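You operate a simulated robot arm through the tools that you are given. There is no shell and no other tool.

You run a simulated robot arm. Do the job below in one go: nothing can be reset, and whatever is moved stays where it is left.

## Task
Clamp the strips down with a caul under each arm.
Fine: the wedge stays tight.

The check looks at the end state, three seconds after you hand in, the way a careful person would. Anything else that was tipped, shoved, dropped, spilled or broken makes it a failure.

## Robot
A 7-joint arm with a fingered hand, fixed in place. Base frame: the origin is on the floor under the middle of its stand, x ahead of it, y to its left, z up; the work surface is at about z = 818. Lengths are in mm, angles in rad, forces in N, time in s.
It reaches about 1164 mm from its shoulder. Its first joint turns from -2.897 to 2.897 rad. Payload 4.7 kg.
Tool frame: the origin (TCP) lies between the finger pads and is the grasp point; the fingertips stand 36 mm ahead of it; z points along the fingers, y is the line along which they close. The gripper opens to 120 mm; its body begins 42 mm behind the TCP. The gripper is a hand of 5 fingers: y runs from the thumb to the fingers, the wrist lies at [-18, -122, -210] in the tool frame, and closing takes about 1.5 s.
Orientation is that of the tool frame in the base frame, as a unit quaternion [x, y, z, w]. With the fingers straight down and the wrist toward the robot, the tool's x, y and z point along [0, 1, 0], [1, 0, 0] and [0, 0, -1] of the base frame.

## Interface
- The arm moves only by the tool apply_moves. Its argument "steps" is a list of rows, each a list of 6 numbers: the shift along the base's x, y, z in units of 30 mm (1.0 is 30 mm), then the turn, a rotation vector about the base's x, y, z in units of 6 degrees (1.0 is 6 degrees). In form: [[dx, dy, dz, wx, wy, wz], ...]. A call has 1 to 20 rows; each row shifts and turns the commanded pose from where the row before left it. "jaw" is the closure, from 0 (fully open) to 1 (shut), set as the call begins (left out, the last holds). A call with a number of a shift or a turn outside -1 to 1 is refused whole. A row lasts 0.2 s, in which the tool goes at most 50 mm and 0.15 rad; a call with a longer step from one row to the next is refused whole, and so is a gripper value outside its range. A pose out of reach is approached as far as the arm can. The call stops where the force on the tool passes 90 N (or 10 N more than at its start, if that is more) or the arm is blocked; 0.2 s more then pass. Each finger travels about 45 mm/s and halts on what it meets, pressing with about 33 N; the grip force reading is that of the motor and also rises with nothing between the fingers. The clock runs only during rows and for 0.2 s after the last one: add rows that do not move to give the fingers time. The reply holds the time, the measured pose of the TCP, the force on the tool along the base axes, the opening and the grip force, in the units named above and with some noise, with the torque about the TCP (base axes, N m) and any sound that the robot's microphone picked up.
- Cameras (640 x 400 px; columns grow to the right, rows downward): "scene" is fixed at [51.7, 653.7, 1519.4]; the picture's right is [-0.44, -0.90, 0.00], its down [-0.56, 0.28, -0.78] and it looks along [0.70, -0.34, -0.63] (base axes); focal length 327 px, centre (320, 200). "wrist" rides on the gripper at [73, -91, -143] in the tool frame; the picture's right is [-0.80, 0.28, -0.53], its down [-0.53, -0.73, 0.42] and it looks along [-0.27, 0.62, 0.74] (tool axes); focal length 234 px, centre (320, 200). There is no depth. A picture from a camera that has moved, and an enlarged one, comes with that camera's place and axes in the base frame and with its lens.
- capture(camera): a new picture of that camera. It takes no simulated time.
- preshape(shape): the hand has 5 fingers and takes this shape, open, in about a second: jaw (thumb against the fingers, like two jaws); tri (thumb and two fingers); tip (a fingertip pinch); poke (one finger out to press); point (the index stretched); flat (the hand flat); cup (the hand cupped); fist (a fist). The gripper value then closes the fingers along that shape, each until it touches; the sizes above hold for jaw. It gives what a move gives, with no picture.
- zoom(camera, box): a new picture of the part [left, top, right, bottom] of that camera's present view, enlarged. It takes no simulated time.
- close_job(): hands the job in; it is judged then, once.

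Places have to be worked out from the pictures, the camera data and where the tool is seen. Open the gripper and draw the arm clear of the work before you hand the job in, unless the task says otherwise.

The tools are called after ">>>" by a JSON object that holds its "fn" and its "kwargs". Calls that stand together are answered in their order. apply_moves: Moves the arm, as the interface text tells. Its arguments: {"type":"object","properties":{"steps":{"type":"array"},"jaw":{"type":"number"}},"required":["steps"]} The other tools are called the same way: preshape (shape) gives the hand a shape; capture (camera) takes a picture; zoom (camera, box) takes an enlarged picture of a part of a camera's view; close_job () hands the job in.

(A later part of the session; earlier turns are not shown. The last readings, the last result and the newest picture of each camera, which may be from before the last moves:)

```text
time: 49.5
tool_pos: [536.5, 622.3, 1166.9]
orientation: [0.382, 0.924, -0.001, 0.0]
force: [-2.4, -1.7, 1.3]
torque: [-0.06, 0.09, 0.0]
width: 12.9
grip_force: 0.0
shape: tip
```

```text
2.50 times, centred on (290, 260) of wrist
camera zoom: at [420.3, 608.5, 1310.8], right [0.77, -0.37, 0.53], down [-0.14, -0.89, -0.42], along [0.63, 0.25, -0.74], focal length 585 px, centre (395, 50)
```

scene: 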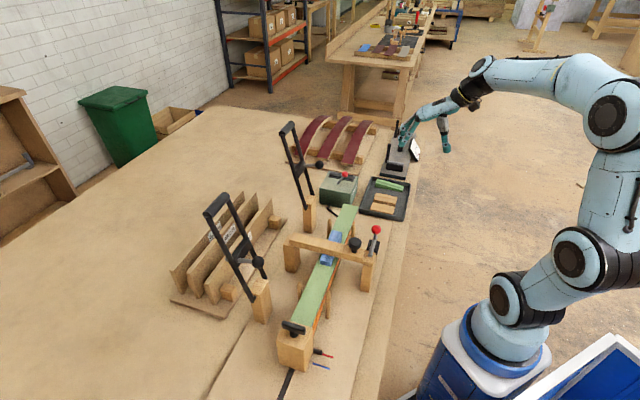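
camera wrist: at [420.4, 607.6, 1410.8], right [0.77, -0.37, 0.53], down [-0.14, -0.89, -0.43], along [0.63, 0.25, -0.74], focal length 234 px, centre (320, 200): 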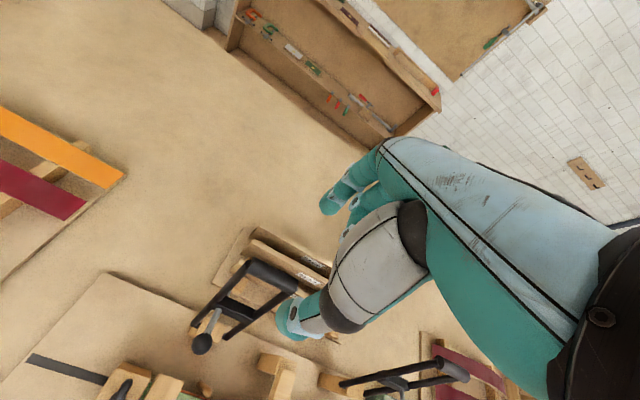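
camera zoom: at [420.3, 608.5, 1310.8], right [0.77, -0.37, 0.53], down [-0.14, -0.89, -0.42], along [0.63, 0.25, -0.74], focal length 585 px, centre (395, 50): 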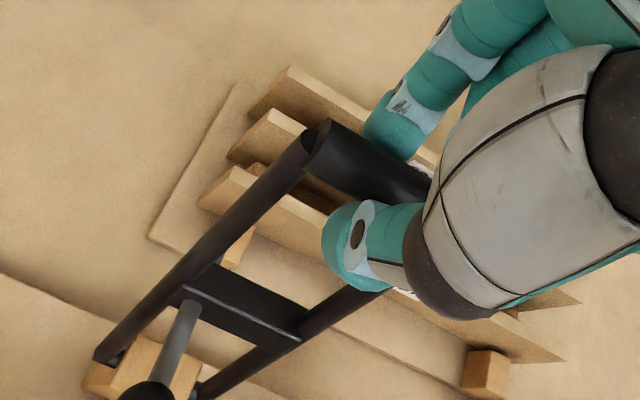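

The bar is caged (index behind, thumb in front) with almost no force. I start the swing slowly along its arc and check that the arm follows.

>>> {"fn": "apply_moves", "kwargs": {"steps": [[-0.255, -0.255, 0.07, 0, 0, 0], [-0.255, -0.255, 0.07, 0, 0, 0], [-0.235, -0.235, 0.03, 0, 0, 0], [-0.235, -0.235, 0.03, 0, 0, 0], [-0.235, -0.235, 0, 0, 0, 0], [-0.235, -0.235, 0, 0, 0, 0]]}}

>>> {"fn": "zoom", "kwargs": {"camera": "scene", "box": [180, 150, 300, 320]}}

```text
time: 50.9
tool_pos: [492.8, 577.4, 1172.9]
orientation: [0.383, 0.924, 0.001, 0.0]
force: [1.5, 1.8, 0.4]
torque: [0.04, -0.01, 0.04]
width: 12.1
grip_force: 0.2
shape: tip
```

```text
2.35 times, centred on (240, 235) of scene
camera zoom: at [51.7, 653.7, 1519.4], right [-0.44, -0.9, 0.0], down [-0.56, 0.28, -0.78], along [0.7, -0.34, -0.63], focal length 769 px, centre (508, 118)
```

zoom: 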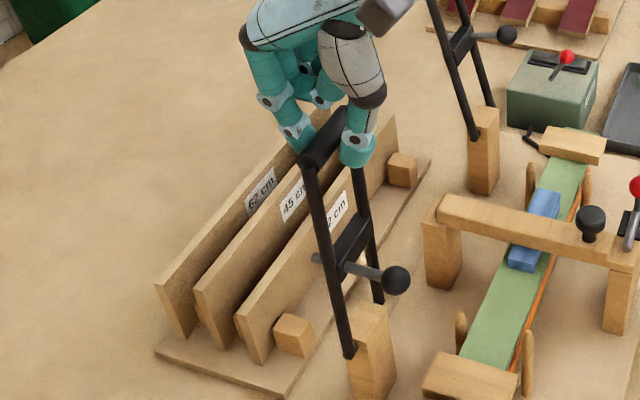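

The arm follows with only ~2–3 N. Continuing along the arc to about 32° past vertical.

>>> {"fn": "apply_moves", "kwargs": {"steps": [[-0.236, -0.236, -0.027, 0, 0, 0], [-0.236, -0.236, -0.027, 0, 0, 0], [-0.233, -0.233, -0.055, 0, 0, 0], [-0.233, -0.233, -0.055, 0, 0, 0], [-0.229, -0.229, -0.083, 0, 0, 0], [-0.229, -0.229, -0.083, 0, 0, 0], [-0.224, -0.224, -0.112, 0, 0, 0], [-0.224, -0.224, -0.112, 0, 0, 0], [-0.2145, -0.2145, -0.14, 0, 0, 0], [-0.2145, -0.2145, -0.14, 0, 0, 0], [-0.206, -0.206, -0.163, 0, 0, 0], [-0.206, -0.206, -0.163, 0, 0, 0]]}}

>>> {"fn": "zoom", "kwargs": {"camera": "scene", "box": [200, 170, 360, 340]}}

>>> {"fn": "zoom", "kwargs": {"camera": "wrist", "box": [160, 150, 380, 340]}}

```text
time: 53.5
tool_pos: [410.8, 498.0, 1135.2]
orientation: [0.383, 0.924, -0.001, 0.001]
force: [-2.1, -1.7, -2.3]
torque: [0.01, 0.02, 0.01]
width: 12.1
grip_force: 0.1
shape: tip
```

```text
2.35 times, centred on (280, 255) of scene
camera zoom: at [51.7, 653.7, 1519.4], right [-0.44, -0.9, 0.0], down [-0.56, 0.28, -0.78], along [0.7, -0.34, -0.63], focal length 769 px, centre (414, 71)
```

zoom: 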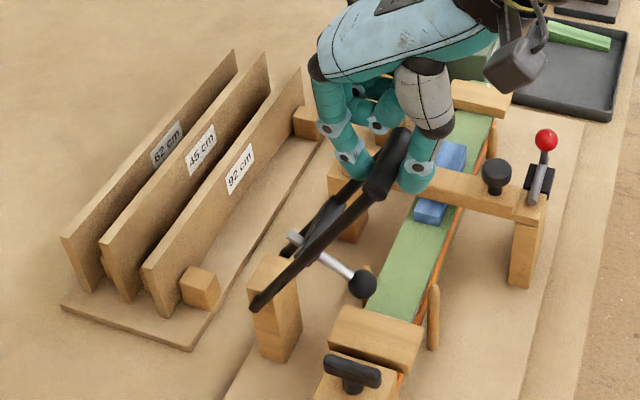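

```text
2.11 times, centred on (270, 245) of wrist
camera zoom: at [296.5, 484.2, 1281.3], right [0.77, -0.37, 0.53], down [-0.14, -0.9, -0.42], along [0.63, 0.25, -0.74], focal length 493 px, centre (425, 105)
```

zoom: 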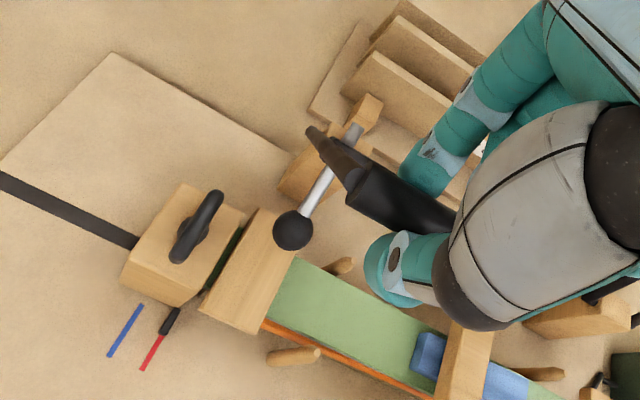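

Past vertical the arm's weight now rests on the thumb (~3 N). I'll pinch firmly before going further so it can't drop onto the caul, then continue the arc.

>>> {"fn": "apply_moves", "kwargs": {"steps": [[0, 0, 0, 0, 0, 0], [0, 0, 0, 0, 0, 0], [0, 0, 0, 0, 0, 0]], "jaw": 1.0}}

>>> {"fn": "zoom", "kwargs": {"camera": "wrist", "box": [220, 180, 380, 330]}}

```text
time: 54.3
tool_pos: [412.6, 496.8, 1137.0]
orientation: [0.383, 0.924, -0.001, 0.0]
force: [2.1, 1.0, -8.8]
torque: [0.05, -0.12, -0.04]
width: 6.9
grip_force: 33.1
shape: tip
```

```text
2.67 times, centred on (300, 255) of wrist
camera zoom: at [297.1, 484.5, 1281.0], right [0.77, -0.37, 0.53], down [-0.14, -0.9, -0.42], along [0.63, 0.25, -0.74], focal length 624 px, centre (373, 53)
```

zoom: 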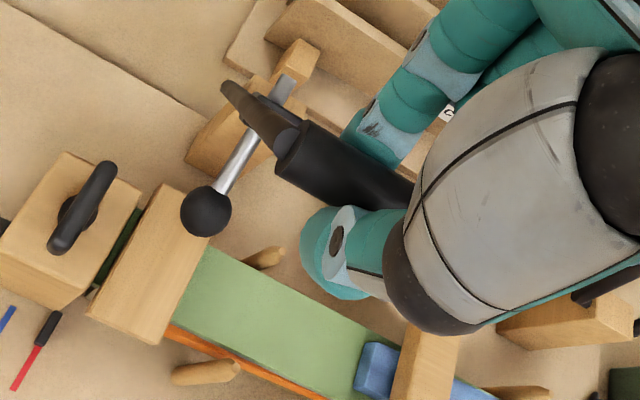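

The pinch grips but pushes the bar slightly downward, so it's near the fingertips. I'll loosen a touch, lower the hand ~6 mm to seat the bar deeper, and re-grip.

>>> {"fn": "apply_moves", "kwargs": {"steps": [[0, 0, 0, 0, 0, 0], [0, 0, -0.1, 0, 0, 0], [0, 0, -0.1, 0, 0, 0], [0, 0, 0, 0, 0, 0]], "jaw": 0.88}}

>>> {"fn": "apply_moves", "kwargs": {"steps": [[0, 0, 0, 0, 0, 0], [0, 0, 0, 0, 0, 0], [0, 0, 0, 0, 0, 0]], "jaw": 1.0}}

>>> {"fn": "zoom", "kwargs": {"camera": "scene", "box": [250, 170, 350, 300]}}

```text
time: 55.3
tool_pos: [411.3, 497.1, 1132.4]
orientation: [0.382, 0.924, 0.0, 0.0]
force: [-6.4, -3.9, 1.0]
torque: [-0.15, 0.14, -0.02]
width: 15.2
grip_force: 0.0
shape: tip
```

```text
time: 56.1
tool_pos: [411.8, 498.2, 1130.9]
orientation: [0.383, 0.924, -0.002, 0.0]
force: [-0.6, -2.5, -5.0]
torque: [-0.06, -0.02, -0.08]
width: 11.6
grip_force: 33.3
shape: tip
```

```text
3.08 times, centred on (300, 235) of scene
camera zoom: at [51.7, 653.7, 1519.4], right [-0.44, -0.9, 0.0], down [-0.56, 0.28, -0.78], along [0.7, -0.34, -0.63], focal length 1006 px, centre (382, 92)
```

zoom: 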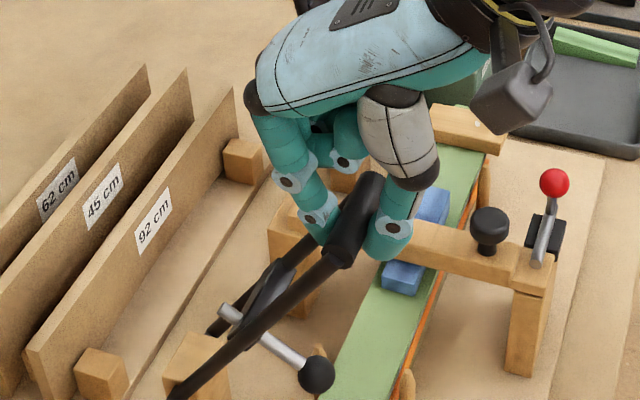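

Better seated (11.6 mm, firm). Continuing the arc down to about 62°, just before the foot should meet the caul.

>>> {"fn": "apply_moves", "kwargs": {"steps": [[-0.1945, -0.1945, -0.19, 0, 0, 0], [-0.1945, -0.1945, -0.19, 0, 0, 0], [-0.183, -0.183, -0.213, 0, 0, 0], [-0.183, -0.183, -0.213, 0, 0, 0], [-0.1685, -0.1685, -0.233, 0, 0, 0], [-0.1685, -0.1685, -0.233, 0, 0, 0], [-0.153, -0.153, -0.255, 0, 0, 0], [-0.153, -0.153, -0.255, 0, 0, 0]]}}

>>> {"fn": "zoom", "kwargs": {"camera": "scene", "box": [240, 190, 370, 340]}}

>>> {"fn": "zoom", "kwargs": {"camera": "wrist", "box": [180, 130, 380, 330]}}

```text
time: 57.9
tool_pos: [371.9, 456.7, 1077.6]
orientation: [0.383, 0.924, -0.001, 0.0]
force: [9.6, 8.7, -24.5]
torque: [0.5, -0.55, -0.06]
width: 9.6
grip_force: 32.8
shape: tip
```

```text
2.67 times, centred on (305, 265) of scene
camera zoom: at [51.7, 653.7, 1519.4], right [-0.44, -0.9, 0.0], down [-0.56, 0.28, -0.78], along [0.7, -0.34, -0.63], focal length 872 px, centre (360, 27)
```

zoom: 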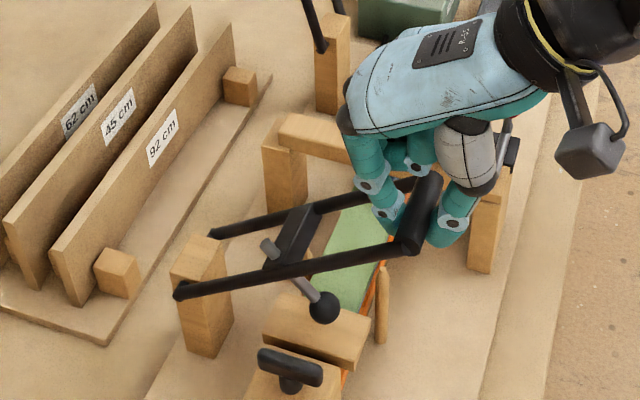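

```text
2.00 times, centred on (280, 230) of wrist
camera zoom: at [255.9, 443.0, 1221.6], right [0.77, -0.37, 0.53], down [-0.14, -0.9, -0.42], along [0.63, 0.25, -0.74], focal length 468 px, centre (400, 140)
```

zoom: 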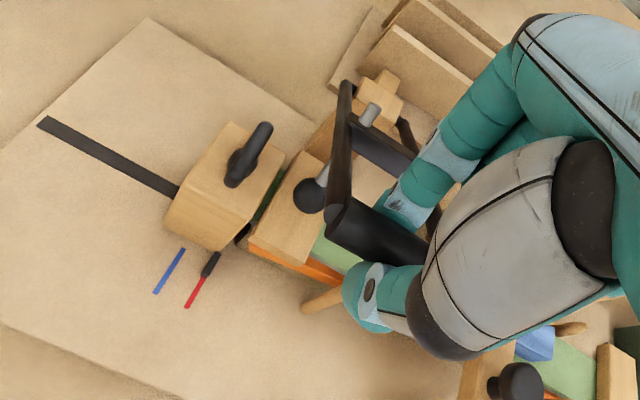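

There's a ~25 N pull along the arm's axis, meaning my arc runs a few mm wide. I'll ease ~4 mm toward the pivot and re-read.

>>> {"fn": "apply_moves", "kwargs": {"steps": [[0.04, 0.04, -0.042, 0, 0, 0], [0.035, 0.035, -0.042, 0, 0, 0], [0, 0, 0, 0, 0, 0]]}}

```text
time: 58.7
tool_pos: [372.8, 457.8, 1076.5]
orientation: [0.383, 0.924, 0.0, 0.0]
force: [-2.6, -6.2, -11.4]
torque: [0.06, -0.17, -0.06]
width: 11.1
grip_force: 33.0
shape: tip
```

Now the axial pull is gone and I carry ~13 N of arm weight. Continuing on the corrected arc in small steps.

>>> {"fn": "apply_moves", "kwargs": {"steps": [[-0.072, -0.072, -0.128, 0, 0, 0], [-0.072, -0.072, -0.129, 0, 0, 0], [-0.067, -0.067, -0.135, 0, 0, 0], [-0.067, -0.067, -0.135, 0, 0, 0]]}}

>>> {"fn": "zoom", "kwargs": {"camera": "scene", "box": [240, 190, 370, 340]}}

```text
time: 59.7
tool_pos: [364.2, 450.4, 1058.6]
orientation: [0.383, 0.924, -0.001, 0.0]
force: [4.8, -0.7, -16.4]
torque: [0.28, -0.35, -0.04]
width: 11.2
grip_force: 32.7
shape: tip
```

```text
2.67 times, centred on (305, 265) of scene
camera zoom: at [51.7, 653.7, 1519.4], right [-0.44, -0.9, 0.0], down [-0.56, 0.28, -0.78], along [0.7, -0.34, -0.63], focal length 872 px, centre (360, 27)
```

zoom: 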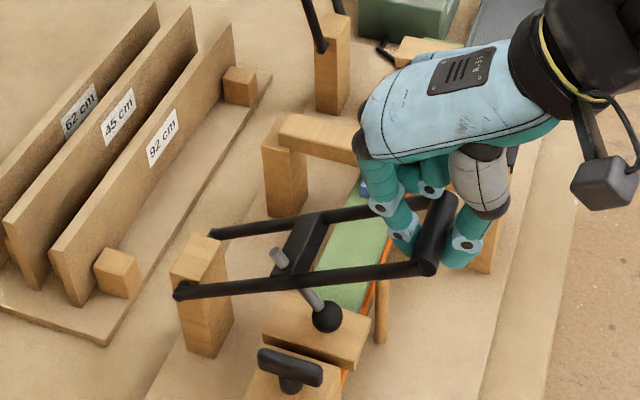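

The arm is at about 58° with the foot just above the caul. I correct the path a little toward the pivot and continue in 5 mm steps, watching for contact.

>>> {"fn": "apply_moves", "kwargs": {"steps": [[-0.019, -0.019, -0.18, 0, 0, 0], [-0.05, -0.05, -0.144, 0, 0, 0], [-0.05, -0.05, -0.147, 0, 0, 0]]}}

>>> {"fn": "zoom", "kwargs": {"camera": "scene", "box": [265, 230, 365, 330]}}

>>> {"fn": "zoom", "kwargs": {"camera": "wrist", "box": [200, 130, 340, 290]}}

```text
time: 60.5
tool_pos: [360.6, 444.9, 1045.9]
orientation: [0.383, 0.924, 0.0, 0.0]
force: [-2.5, -8.3, -10.8]
torque: [0.06, -0.16, -0.02]
width: 11.8
grip_force: 32.9
shape: tip
```

```text
4.00 times, centred on (315, 280) of scene
camera zoom: at [51.7, 653.7, 1519.4], right [-0.44, -0.9, 0.0], down [-0.56, 0.28, -0.78], along [0.7, -0.34, -0.63], focal length 1307 px, centre (340, -120)
```

zoom: 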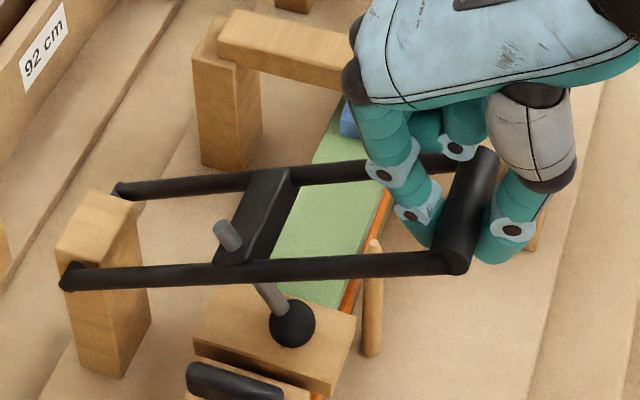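

```text
2.50 times, centred on (270, 210) of wrist
camera zoom: at [244.8, 431.9, 1190.6], right [0.77, -0.37, 0.53], down [-0.14, -0.89, -0.42], along [0.63, 0.25, -0.74], focal length 585 px, centre (445, 175)
```

zoom: 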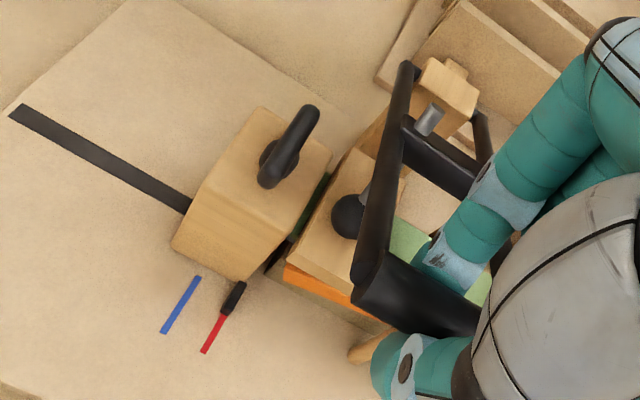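

Radial force is nil, with ~13 N of arm weight carried. The foot is close above the caul's middle; continuing.

>>> {"fn": "apply_moves", "kwargs": {"steps": [[-0.047, -0.047, -0.15, 0, 0, 0], [-0.045, -0.045, -0.151, 0, 0, 0], [-0.042, -0.042, -0.153, 0, 0, 0]]}}

>>> {"fn": "zoom", "kwargs": {"camera": "scene", "box": [265, 230, 365, 330]}}

```text
time: 61.3
tool_pos: [357.2, 442.1, 1032.0]
orientation: [0.382, 0.924, -0.001, 0.0]
force: [-3.2, -12.4, -9.7]
torque: [-0.05, -0.13, -0.05]
width: 12.4
grip_force: 32.6
shape: tip
```

```text
4.00 times, centred on (315, 280) of scene
camera zoom: at [51.7, 653.7, 1519.4], right [-0.44, -0.9, 0.0], down [-0.56, 0.28, -0.78], along [0.7, -0.34, -0.63], focal length 1307 px, centre (340, -120)
```

zoom: 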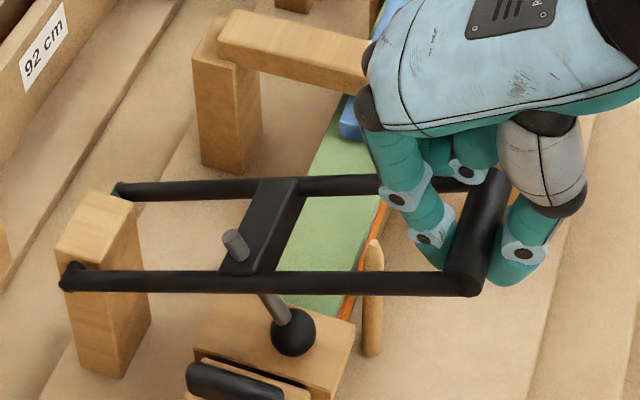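

Foot should be within a few mm of the caul now. Small steps, correcting slightly outward.

>>> {"fn": "apply_moves", "kwargs": {"steps": [[-0.07, -0.07, -0.12, 0, 0, 0], [-0.05, -0.05, -0.12, 0, 0, 0]]}}

>>> {"fn": "zoom", "kwargs": {"camera": "scene", "box": [275, 270, 345, 340]}}

```text
time: 61.9
tool_pos: [353.9, 438.3, 1024.2]
orientation: [0.383, 0.924, -0.001, 0.0]
force: [4.2, -0.2, -14.4]
torque: [0.28, -0.33, -0.05]
width: 12.5
grip_force: 33.0
shape: tip
```

```text
5.71 times, centred on (310, 305) of scene
camera zoom: at [51.7, 653.7, 1519.4], right [-0.44, -0.9, 0.0], down [-0.56, 0.28, -0.78], along [0.7, -0.34, -0.63], focal length 1868 px, centre (377, -400)
```

zoom: 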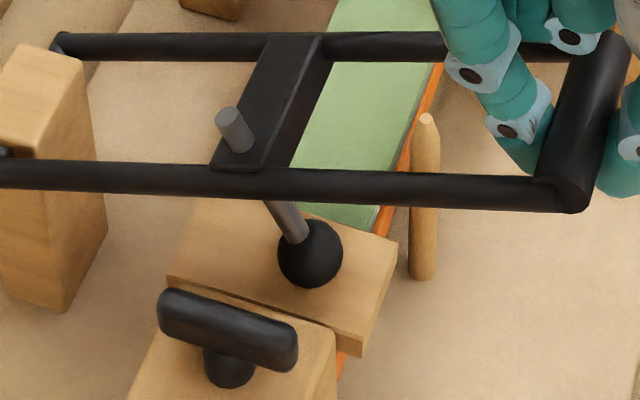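

The ball foot is just reaching the caul. Continuing down in 4 mm steps, checking forces.

>>> {"fn": "apply_moves", "kwargs": {"steps": [[-0.02, -0.02, -0.13, 0, 0, 0], [-0.025, -0.025, -0.13, 0, 0, 0]]}}

>>> {"fn": "apply_moves", "kwargs": {"steps": [[-0.025, -0.025, -0.13, 0, 0, 0], [-0.025, -0.025, -0.13, 0, 0, 0]]}}

>>> {"fn": "zoom", "kwargs": {"camera": "scene", "box": [275, 250, 365, 340]}}

```text
time: 62.5
tool_pos: [353.0, 436.3, 1017.8]
orientation: [0.382, 0.924, 0.0, 0.0]
force: [-1.8, -4.7, -11.2]
torque: [0.12, -0.17, -0.09]
width: 12.5
grip_force: 33.0
shape: tip
```

```text
time: 63.1
tool_pos: [349.7, 434.8, 1008.8]
orientation: [0.382, 0.924, 0.0, 0.0]
force: [-2.5, -6.5, -8.5]
torque: [0.09, -0.12, -0.07]
width: 13.1
grip_force: 32.9
shape: tip
```

```text
4.44 times, centred on (320, 295) of scene
camera zoom: at [51.7, 653.7, 1519.4], right [-0.44, -0.9, 0.0], down [-0.56, 0.28, -0.78], along [0.7, -0.34, -0.63], focal length 1453 px, centre (320, -222)
```

zoom: 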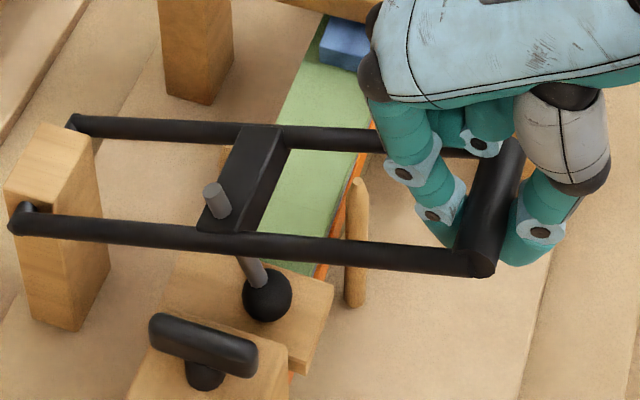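

The carried load is dropping (weight passing onto the caul). Continuing to press down along the arc.

>>> {"fn": "apply_moves", "kwargs": {"steps": [[-0.025, -0.025, -0.13, 0, 0, 0], [-0.022, -0.022, -0.13, 0, 0, 0]]}}

>>> {"fn": "apply_moves", "kwargs": {"steps": [[-0.02, -0.02, -0.13, 0, 0, 0], [-0.02, -0.02, -0.13, 0, 0, 0]]}}

>>> {"fn": "zoom", "kwargs": {"camera": "scene", "box": [275, 250, 365, 340]}}

>>> {"fn": "zoom", "kwargs": {"camera": "wrist", "box": [200, 130, 380, 330]}}

```text
time: 63.7
tool_pos: [347.7, 434.4, 1001.1]
orientation: [0.383, 0.924, -0.001, 0.0]
force: [-3.0, -6.7, -7.4]
torque: [0.04, -0.09, -0.03]
width: 13.1
grip_force: 32.5
shape: tip
```

```text
time: 64.3
tool_pos: [347.0, 431.5, 993.6]
orientation: [0.382, 0.924, 0.0, 0.0]
force: [-4.7, -7.7, -3.8]
torque: [0.01, -0.02, -0.05]
width: 13.8
grip_force: 33.4
shape: tip
```

```text
4.44 times, centred on (320, 295) of scene
camera zoom: at [51.7, 653.7, 1519.4], right [-0.44, -0.9, 0.0], down [-0.56, 0.28, -0.78], along [0.7, -0.34, -0.63], focal length 1453 px, centre (320, -222)
```

zoom: 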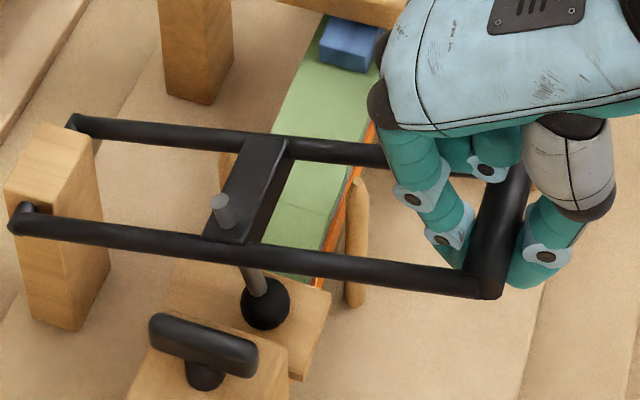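

```text
2.00 times, centred on (290, 230) of wrist
camera zoom: at [231.5, 418.5, 1138.4], right [0.77, -0.37, 0.53], down [-0.14, -0.89, -0.42], along [0.63, 0.25, -0.74], focal length 468 px, centre (380, 140)
```

zoom: 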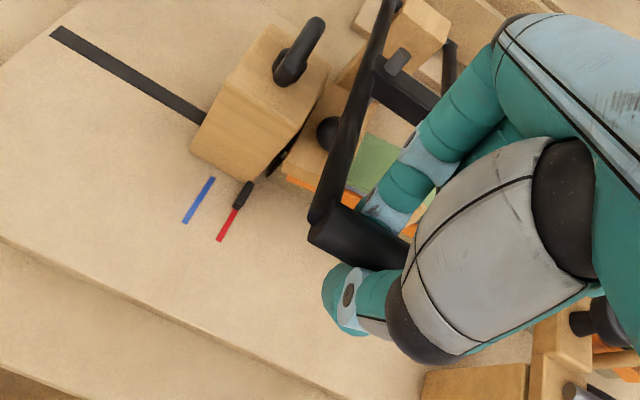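

The arm's own weight is bending the strip down; forces on my hand are small. Continuing downward.

>>> {"fn": "apply_moves", "kwargs": {"steps": [[-0.025, -0.025, -0.13, 0, 0, 0], [-0.022, -0.022, -0.13, 0, 0, 0]]}}

>>> {"fn": "apply_moves", "kwargs": {"steps": [[-0.02, -0.02, -0.13, 0, 0, 0], [-0.02, -0.02, -0.1, 0, 0, 0]]}}

>>> {"fn": "zoom", "kwargs": {"camera": "scene", "box": [275, 250, 365, 340]}}

```text
time: 64.9
tool_pos: [345.7, 430.3, 986.3]
orientation: [0.382, 0.924, 0.001, 0.0]
force: [-2.2, -2.1, 2.2]
torque: [-0.02, 0.08, -0.06]
width: 13.9
grip_force: 33.5
shape: tip
```

```text
time: 65.5
tool_pos: [345.8, 429.7, 979.6]
orientation: [0.383, 0.924, 0.001, -0.001]
force: [1.5, 1.4, 0.7]
torque: [0.0, -0.02, -0.02]
width: 11.7
grip_force: 33.5
shape: tip
```

```text
4.44 times, centred on (320, 295) of scene
camera zoom: at [51.7, 653.7, 1519.4], right [-0.44, -0.9, 0.0], down [-0.56, 0.28, -0.78], along [0.7, -0.34, -0.63], focal length 1453 px, centre (320, -222)
```

zoom: 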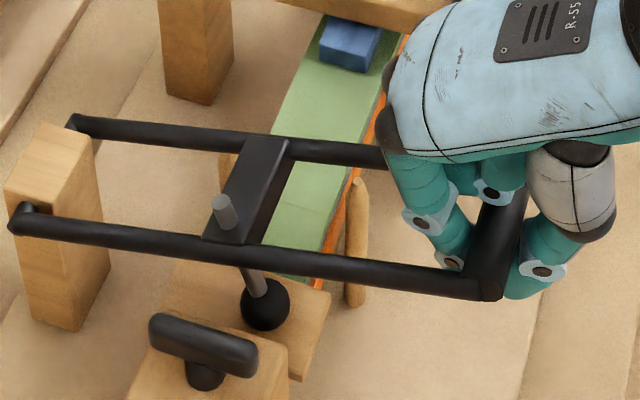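

The arm rests on the caul under its own weight and my pinch slid down the bar. I continue down so the curled fingers bear on the bar and see how much push it takes.

>>> {"fn": "apply_moves", "kwargs": {"steps": [[0, 0, -0.1, 0, 0, 0], [0, 0, -0.1, 0, 0, 0]]}}

>>> {"fn": "apply_moves", "kwargs": {"steps": [[0, 0, -0.1, 0, 0, 0], [0, 0, -0.1, 0, 0, 0]]}}

>>> {"fn": "zoom", "kwargs": {"camera": "scene", "box": [275, 250, 365, 340]}}

```text
time: 66.1
tool_pos: [344.4, 429.0, 972.1]
orientation: [0.382, 0.924, -0.001, 0.0]
force: [0.0, -0.8, 0.4]
torque: [-0.01, -0.01, -0.01]
width: 11.6
grip_force: 33.3
shape: tip
```

```text
time: 66.7
tool_pos: [344.7, 430.6, 971.6]
orientation: [0.382, 0.924, 0.005, -0.001]
force: [4.0, 1.1, 37.0]
torque: [-0.43, -0.05, 0.07]
width: 11.8
grip_force: 33.0
shape: tip
```

```text
4.44 times, centred on (320, 295) of scene
camera zoom: at [51.7, 653.7, 1519.4], right [-0.44, -0.9, 0.0], down [-0.56, 0.28, -0.78], along [0.7, -0.34, -0.63], focal length 1453 px, centre (320, -222)
```

zoom: 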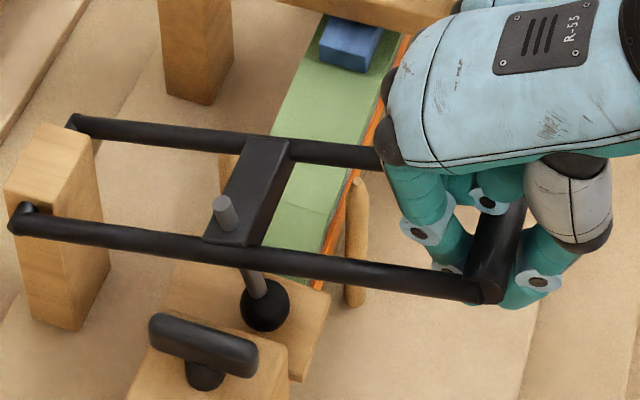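

The arm has reached a firm stop (37 N with no motion): the foot presses the caul and strip. I'll inspect the strip's seat on the former before letting go.

>>> {"fn": "zoom", "kwargs": {"camera": "wrist", "box": [220, 130, 320, 250]}}

>>> {"fn": "zoom", "kwargs": {"camera": "scene", "box": [290, 250, 350, 330]}}

>>> {"fn": "capture", "kwargs": {"camera": "wrist"}}

```text
3.33 times, centred on (270, 190) of wrist
camera zoom: at [229.1, 415.2, 1116.1], right [0.77, -0.37, 0.52], down [-0.14, -0.89, -0.43], along [0.63, 0.26, -0.73], focal length 781 px, centre (487, 233)
```

zoom: 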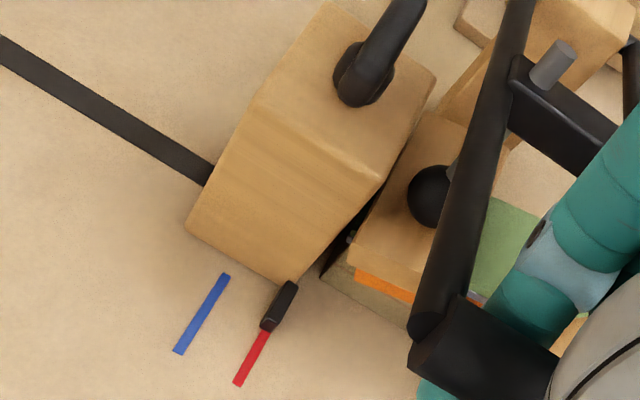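

```text
5.00 times, centred on (320, 290) of scene
camera zoom: at [51.7, 653.7, 1519.4], right [-0.44, -0.9, 0.0], down [-0.56, 0.28, -0.78], along [0.7, -0.34, -0.63], focal length 1634 px, centre (320, -250)
```

zoom: 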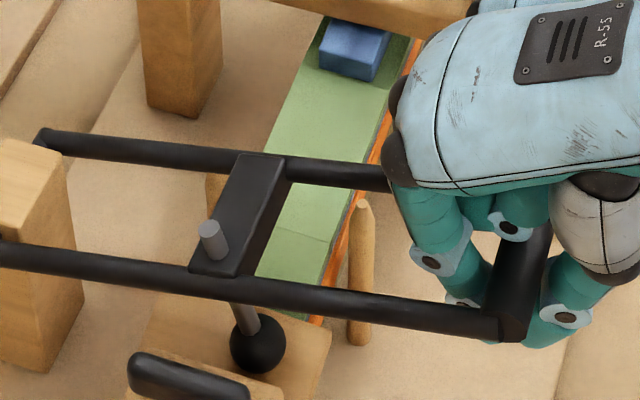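

```text
taken
camera wrist: at [229.1, 415.2, 1116.1], right [0.77, -0.37, 0.52], down [-0.14, -0.89, -0.43], along [0.63, 0.26, -0.73], focal length 234 px, centre (320, 200)
```

wrist: 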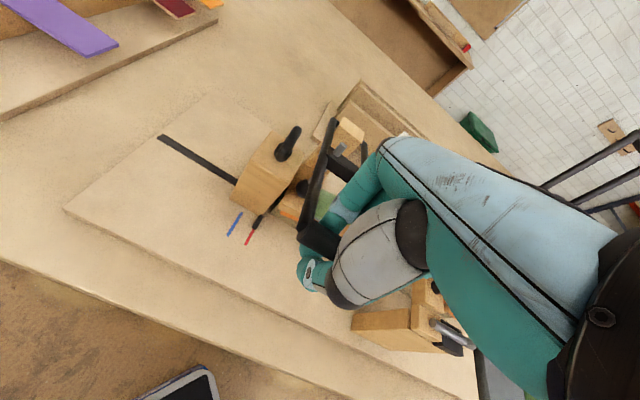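

I'll relieve the push, then open the fingers while staying around the bar, and check whether the arm stays down by itself.

>>> {"fn": "apply_moves", "kwargs": {"steps": [[0, 0, 0.1, 0, 0, 0], [0, 0, 0.05, 0, 0, 0]]}}

>>> {"fn": "apply_moves", "kwargs": {"steps": [[0, 0, 0, 0, 0, 0], [0, 0, 0, 0, 0, 0], [0, 0, 0, 0, 0, 0]], "jaw": 0.6}}

>>> {"fn": "zoom", "kwargs": {"camera": "scene", "box": [275, 250, 365, 340]}}

```text
time: 67.3
tool_pos: [343.7, 429.7, 972.9]
orientation: [0.382, 0.924, 0.001, 0.0]
force: [2.7, 5.1, 36.0]
torque: [-0.47, -0.1, 0.07]
width: 11.7
grip_force: 32.7
shape: tip
```

```text
time: 68.1
tool_pos: [344.4, 428.8, 973.2]
orientation: [0.383, 0.924, 0.0, 0.0]
force: [1.1, 2.9, 40.2]
torque: [-0.62, -0.3, 0.01]
width: 47.8
grip_force: 0.0
shape: tip
```

```text
4.44 times, centred on (320, 295) of scene
camera zoom: at [51.7, 653.7, 1519.4], right [-0.44, -0.9, 0.0], down [-0.56, 0.28, -0.78], along [0.7, -0.34, -0.63], focal length 1453 px, centre (320, -222)
```

zoom: 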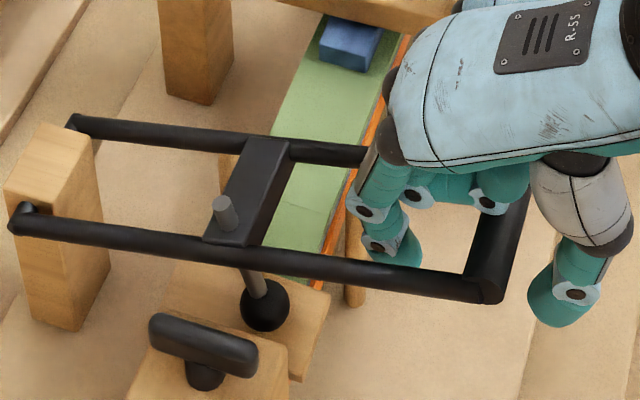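

The curled fingers were being pressed back by the bar (bar didn't move, so the arm is on its stop). Raising the hand clear with the fingers open.

>>> {"fn": "apply_moves", "kwargs": {"steps": [[0, 0, 0.2, 0, 0, 0], [0, 0, 0.3, 0, 0, 0]], "jaw": 0.5}}

>>> {"fn": "zoom", "kwargs": {"camera": "scene", "box": [275, 250, 365, 340]}}

```text
time: 68.7
tool_pos: [344.1, 428.1, 983.3]
orientation: [0.382, 0.924, -0.003, 0.001]
force: [-0.1, -0.3, 2.2]
torque: [-0.04, 0.01, 0.02]
width: 59.5
grip_force: 0.1
shape: tip
```

```text
4.44 times, centred on (320, 295) of scene
camera zoom: at [51.7, 653.7, 1519.4], right [-0.44, -0.9, 0.0], down [-0.56, 0.28, -0.78], along [0.7, -0.34, -0.63], focal length 1453 px, centre (320, -222)
```

zoom: 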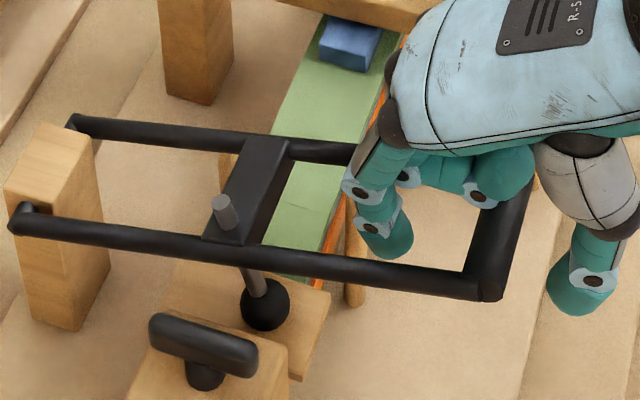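

The arm stays put. Raising farther and looking at the result.

>>> {"fn": "apply_moves", "kwargs": {"steps": [[0, 0, 0.5, 0, 0, 0], [0, 0, 1, 0, 0, 0], [0, 0, 1, 0, 0, 0], [0, 0, 1, 0, 0, 0], [0, 0, 1, 0, 0, 0]], "jaw": 0.3}}

>>> {"fn": "capture", "kwargs": {"camera": "scene"}}

>>> {"fn": "zoom", "kwargs": {"camera": "scene", "box": [240, 230, 380, 360]}}

>>> {"fn": "capture", "kwargs": {"camera": "wrist"}}

```text
time: 69.9
tool_pos: [344.5, 429.4, 1120.6]
orientation: [0.383, 0.924, 0.0, 0.002]
force: [-0.5, -0.5, -0.3]
torque: [0.0, 0.0, 0.02]
width: 83.8
grip_force: 0.1
shape: tip
```

```text
taken
```

scene: 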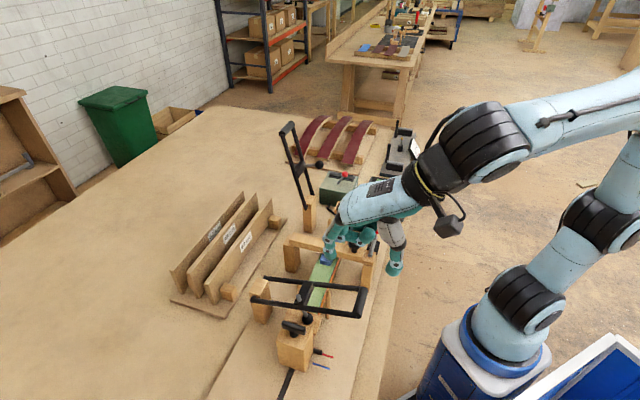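

```text
3.08 times, centred on (310, 295) of scene
camera zoom: at [51.7, 653.7, 1519.4], right [-0.44, -0.9, 0.0], down [-0.56, 0.28, -0.78], along [0.7, -0.34, -0.63], focal length 1006 px, centre (351, -92)
```

zoom: 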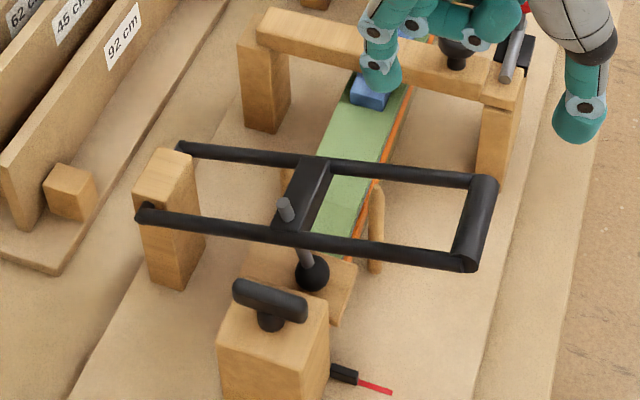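

```text
taken
camera wrist: at [229.7, 415.8, 1265.6], right [0.77, -0.37, 0.53], down [-0.14, -0.89, -0.42], along [0.63, 0.25, -0.74], focal length 234 px, centre (320, 200)
```

wrist: 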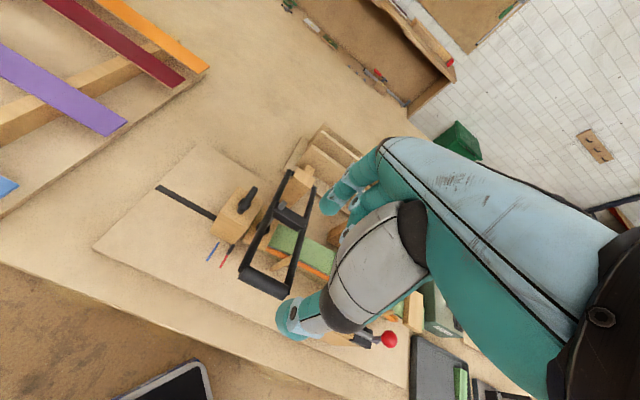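

Arm A stays down on its caul. Let me check the strip seat at end A and the wedge.

>>> {"fn": "zoom", "kwargs": {"camera": "wrist", "box": [220, 190, 360, 320]}}

>>> {"fn": "zoom", "kwargs": {"camera": "scene", "box": [300, 210, 380, 280]}}

>>> {"fn": "zoom", "kwargs": {"camera": "scene", "box": [290, 280, 350, 350]}}

```text
3.08 times, centred on (290, 255) of wrist
camera zoom: at [229.7, 415.8, 1265.6], right [0.77, -0.37, 0.53], down [-0.14, -0.89, -0.42], along [0.63, 0.25, -0.74], focal length 720 px, centre (412, 31)
```

zoom: 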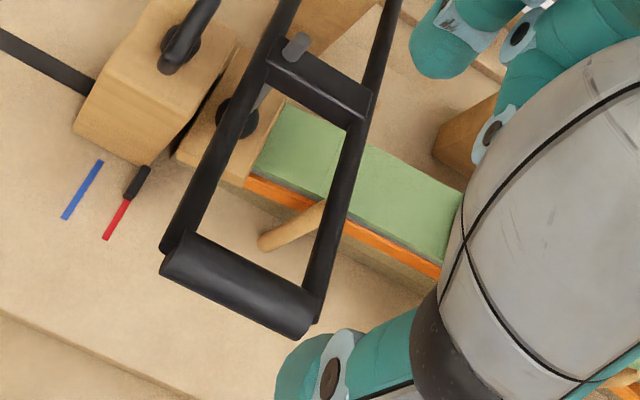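

```text
5.71 times, centred on (340, 245) of scene
camera zoom: at [51.7, 653.7, 1519.4], right [-0.44, -0.9, 0.0], down [-0.56, 0.28, -0.78], along [0.7, -0.34, -0.63], focal length 1868 px, centre (206, -57)
```

zoom: 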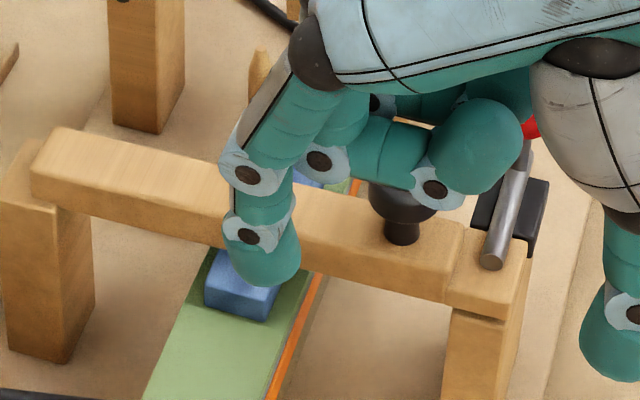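

```text
5.71 times, centred on (320, 315) of scene
camera zoom: at [51.7, 653.7, 1519.4], right [-0.44, -0.9, 0.0], down [-0.56, 0.28, -0.78], along [0.7, -0.34, -0.63], focal length 1868 px, centre (320, -457)
```

zoom: 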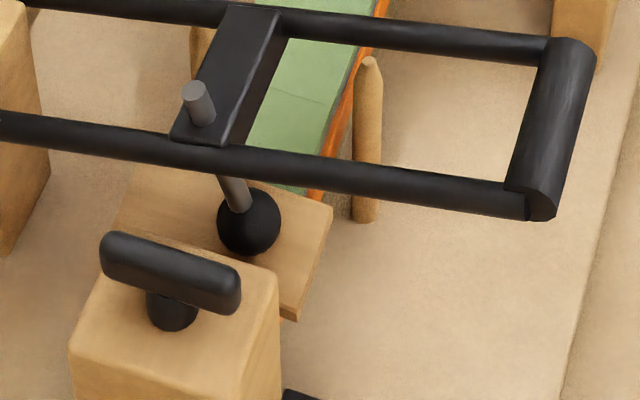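

The strip now lies tight on the blanket at end A and the bridge/wedge look unchanged. Next, arm B: I climb and move above its handle (u≈257, v≈818).

>>> {"fn": "apply_moves", "kwargs": {"steps": [[0, 0, 1, 0, 0, 0], [0, 0, 1, 0, 0, 0], [0, 0, 1, 0, 0, 0], [0, 0, 1, 0, 0, 0], [0, 0, 0.9, 0, 0, 0], [0.99, -0.078, 0, 0, 0, 0], [0.99, -0.078, 0, 0, 0, 0], [0.99, -0.078, 0, 0, 0, 0], [0.99, -0.078, 0, 0, 0, 0], [0.99, -0.078, 0, 0, 0, 0], [0.99, -0.078, 0, 0, 0, 0], [0.99, -0.078, 0, 0, 0, 0], [0.99, -0.078, 0, 0, 0, 0], [0.99, -0.078, 0, 0, 0, 0], [0.99, -0.078, 0, 0, 0, 0], [0.99, -0.078, 0, 0, 0, 0], [0.99, -0.078, 0, 0, 0, 0], [0.99, -0.078, 0, 0, 0, 0], [0.99, -0.078, 0, 0, 0, 0]]}}

>>> {"fn": "zoom", "kwargs": {"camera": "wrist", "box": [170, 230, 330, 370]}}

>>> {"fn": "zoom", "kwargs": {"camera": "scene", "box": [250, 40, 370, 180]}}

>>> {"fn": "zoom", "kwargs": {"camera": "scene", "box": [240, 190, 400, 350]}}

```text
time: 73.9
tool_pos: [760.6, 396.5, 1269.2]
orientation: [0.383, 0.924, 0.0, 0.0]
force: [-0.9, 0.5, 0.9]
torque: [-0.03, -0.03, -0.06]
width: 83.9
grip_force: 0.0
shape: tip
```

```text
2.86 times, centred on (250, 300) of wrist
camera zoom: at [643.9, 383.0, 1413.6], right [0.77, -0.37, 0.53], down [-0.14, -0.89, -0.42], along [0.63, 0.25, -0.74], focal length 669 px, centre (520, -86)
```

zoom: 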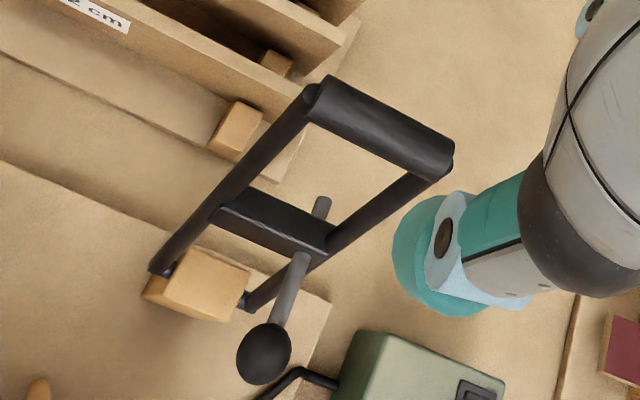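

```text
2.86 times, centred on (310, 110) of scene
camera zoom: at [51.7, 653.7, 1519.4], right [-0.44, -0.9, 0.0], down [-0.56, 0.28, -0.78], along [0.7, -0.34, -0.63], focal length 934 px, centre (349, 457)
```

zoom: 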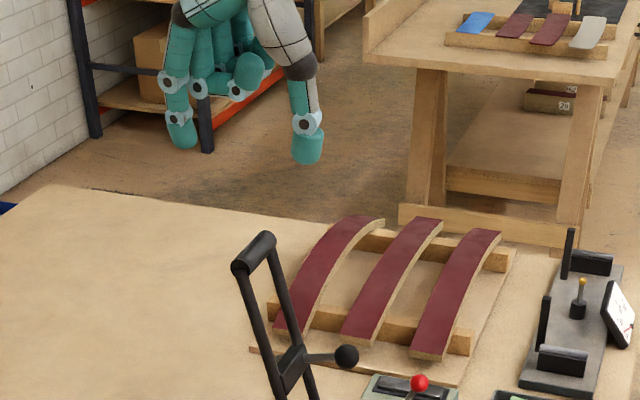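

```text
2.50 times, centred on (320, 270) of scene
camera zoom: at [51.7, 653.7, 1519.4], right [-0.44, -0.9, 0.0], down [-0.56, 0.28, -0.78], along [0.7, -0.34, -0.63], focal length 817 px, centre (320, 25)
```

zoom: 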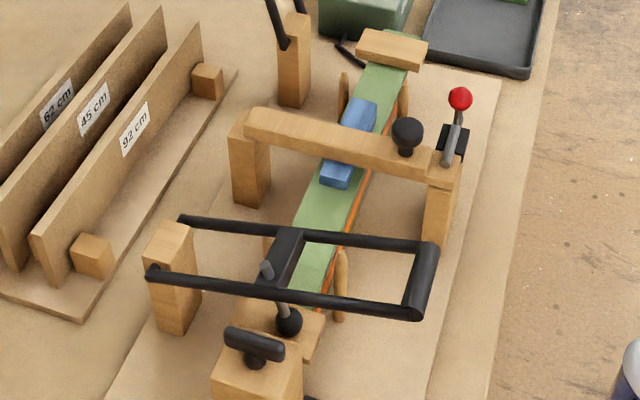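

The bar of arm B appears in the same place relative to the hand as arm A's did. Let me compare the wedge with its initial picture, and descend part way with an alignment check.

>>> {"fn": "apply_moves", "kwargs": {"steps": [[0, 0, -1, 0, 0, 0], [0, 0, -0.8, 0, 0, 0], [0, 0, -0.6, 0, 0, 0]]}}

>>> {"fn": "zoom", "kwargs": {"camera": "scene", "box": [260, 70, 360, 170]}}

>>> {"fn": "zoom", "kwargs": {"camera": "scene", "box": [270, 220, 400, 300]}}

>>> {"fn": "zoom", "kwargs": {"camera": "wrist", "box": [200, 180, 380, 340]}}

```text
time: 74.7
tool_pos: [760.6, 397.2, 1197.4]
orientation: [0.383, 0.924, 0.0, 0.0]
force: [0.3, -1.0, 0.9]
torque: [-0.01, -0.01, 0.04]
width: 83.8
grip_force: 0.1
shape: tip
```

```text
4.00 times, centred on (310, 120) of scene
camera zoom: at [51.7, 653.7, 1519.4], right [-0.44, -0.9, 0.0], down [-0.56, 0.28, -0.78], along [0.7, -0.34, -0.63], focal length 1307 px, centre (360, 520)
```

zoom: 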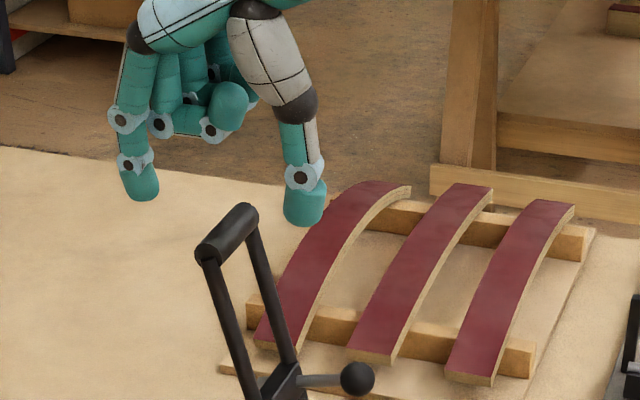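

```text
4.92 times, centred on (335, 260) of scene
camera zoom: at [51.7, 653.7, 1519.4], right [-0.44, -0.9, 0.0], down [-0.56, 0.28, -0.78], along [0.7, -0.34, -0.63], focal length 1609 px, centre (246, -95)
```

zoom: 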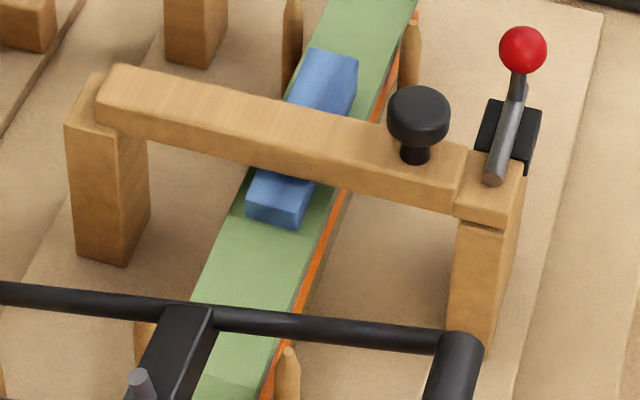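

```text
2.50 times, centred on (290, 260) of wrist
camera zoom: at [644.3, 383.3, 1341.6], right [0.77, -0.37, 0.53], down [-0.14, -0.89, -0.42], along [0.63, 0.25, -0.74], focal length 585 px, centre (395, 50)
```

zoom: 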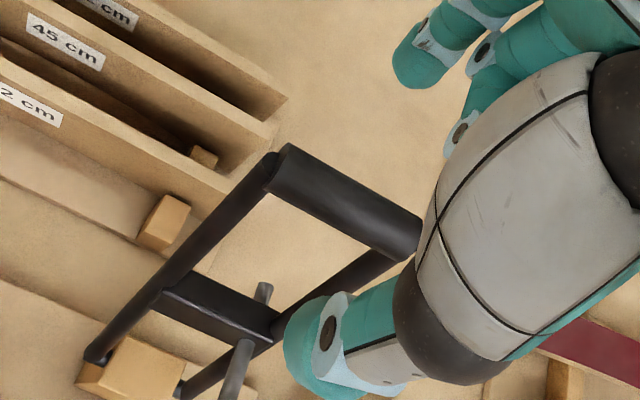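

The pinch centre projects exactly on bar B. The wedge's far end looks tilted up slightly now that only end A is pressed, which should even out once B is down. I lower onto the bar and cage it.

>>> {"fn": "apply_moves", "kwargs": {"steps": [[0, 0, -0.6, 0, 0, 0], [0, 0, -0.62, 0, 0, 0]]}}

>>> {"fn": "apply_moves", "kwargs": {"steps": [[0, 0, 0, 0, 0, 0], [0, 0, 0, 0, 0, 0], [0, 0, 0, 0, 0, 0], [0, 0, 0, 0, 0, 0], [0, 0, 0, 0, 0, 0]], "jaw": 0.88}}

>>> {"fn": "zoom", "kwargs": {"camera": "scene", "box": [260, 80, 340, 170]}}

>>> {"fn": "zoom", "kwargs": {"camera": "wrist", "box": [200, 180, 380, 340]}}

```text
time: 75.3
tool_pos: [759.4, 397.5, 1160.2]
orientation: [0.382, 0.924, 0.0, 0.0]
force: [0.3, 0.6, 0.2]
torque: [-0.01, -0.03, -0.02]
width: 84.0
grip_force: 0.0
shape: tip
```

```text
time: 76.5
tool_pos: [759.4, 398.5, 1158.7]
orientation: [0.382, 0.924, -0.001, 0.0]
force: [-1.4, -1.4, 0.0]
torque: [-0.02, 0.03, 0.03]
width: 14.8
grip_force: 0.0
shape: tip
```

```text
4.44 times, centred on (300, 125) of scene
camera zoom: at [51.7, 653.7, 1519.4], right [-0.44, -0.9, 0.0], down [-0.56, 0.28, -0.78], along [0.7, -0.34, -0.63], focal length 1453 px, centre (409, 533)
```

zoom: 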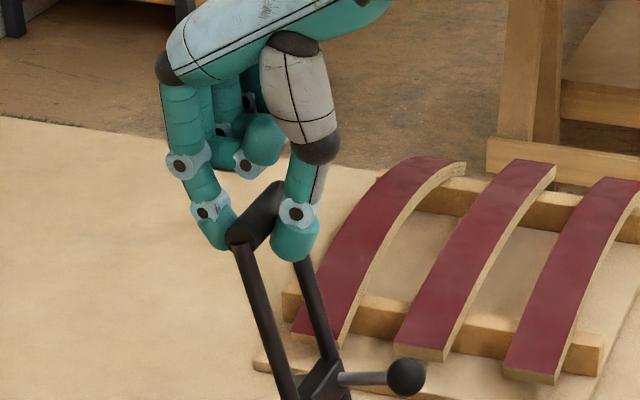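

```text
2.50 times, centred on (290, 260) of wrist
camera zoom: at [645.3, 384.3, 1304.5], right [0.77, -0.37, 0.53], down [-0.14, -0.89, -0.42], along [0.63, 0.25, -0.74], focal length 585 px, centre (395, 50)
```

zoom: 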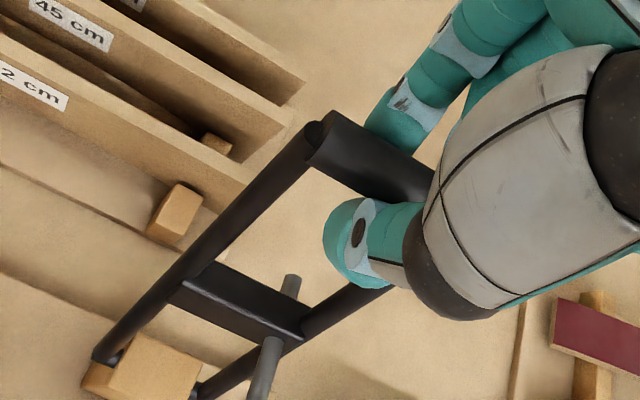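

Bar B is caged. I repeat the same arc as for arm A up to ~32° past vertical.

>>> {"fn": "apply_moves", "kwargs": {"steps": [[-0.255, -0.255, 0.07, 0, 0, 0], [-0.255, -0.255, 0.07, 0, 0, 0], [-0.235, -0.235, 0.03, 0, 0, 0], [-0.235, -0.235, 0.03, 0, 0, 0], [-0.235, -0.235, 0, 0, 0, 0], [-0.235, -0.235, 0, 0, 0, 0], [-0.236, -0.236, -0.027, 0, 0, 0], [-0.236, -0.236, -0.027, 0, 0, 0], [-0.233, -0.233, -0.055, 0, 0, 0], [-0.233, -0.233, -0.055, 0, 0, 0], [-0.229, -0.229, -0.083, 0, 0, 0], [-0.229, -0.229, -0.083, 0, 0, 0]]}}

>>> {"fn": "zoom", "kwargs": {"camera": "scene", "box": [260, 100, 380, 230]}}

```text
time: 79.1
tool_pos: [675.0, 312.5, 1155.8]
orientation: [0.382, 0.924, 0.0, -0.001]
force: [0.1, 1.4, -0.2]
torque: [0.0, -0.05, 0.0]
width: 14.6
grip_force: 0.0
shape: tip
```

```text
3.08 times, centred on (320, 165) of scene
camera zoom: at [51.7, 653.7, 1519.4], right [-0.44, -0.9, 0.0], down [-0.56, 0.28, -0.78], along [0.7, -0.34, -0.63], focal length 1006 px, centre (320, 308)
```

zoom: 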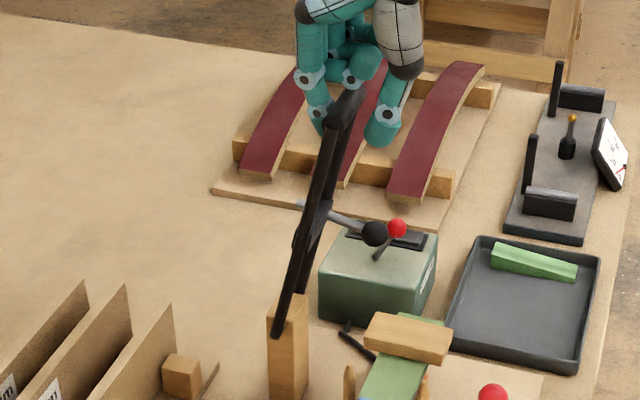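

Arm B follows smoothly. Continue to ~32° and take a firm pinch.

>>> {"fn": "apply_moves", "kwargs": {"steps": [[-0.224, -0.224, -0.112, 0, 0, 0], [-0.224, -0.224, -0.112, 0, 0, 0], [-0.2145, -0.2145, -0.14, 0, 0, 0], [-0.2145, -0.2145, -0.14, 0, 0, 0], [-0.206, -0.206, -0.163, 0, 0, 0], [-0.206, -0.206, -0.163, 0, 0, 0]]}}

>>> {"fn": "apply_moves", "kwargs": {"steps": [[0, 0, 0, 0, 0, 0], [0, 0, 0, 0, 0, 0], [0, 0, 0, 0, 0, 0]], "jaw": 1.0}}

>>> {"fn": "zoom", "kwargs": {"camera": "scene", "box": [280, 120, 380, 250]}}

```text
time: 80.5
tool_pos: [636.1, 273.8, 1131.5]
orientation: [0.382, 0.924, -0.001, 0.0]
force: [-2.7, -1.5, -2.9]
torque: [0.01, 0.02, 0.02]
width: 14.6
grip_force: 0.0
shape: tip
```

```text
time: 81.3
tool_pos: [637.3, 273.0, 1129.7]
orientation: [0.382, 0.924, -0.001, 0.0]
force: [2.9, 2.2, -12.5]
torque: [0.07, -0.15, -0.09]
width: 10.8
grip_force: 32.9
shape: tip
```

```text
3.08 times, centred on (330, 185) of scene
camera zoom: at [51.7, 653.7, 1519.4], right [-0.44, -0.9, 0.0], down [-0.56, 0.28, -0.78], along [0.7, -0.34, -0.63], focal length 1006 px, centre (289, 246)
```

zoom: 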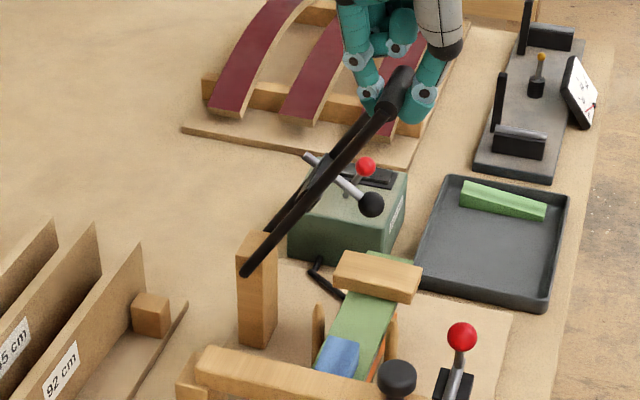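

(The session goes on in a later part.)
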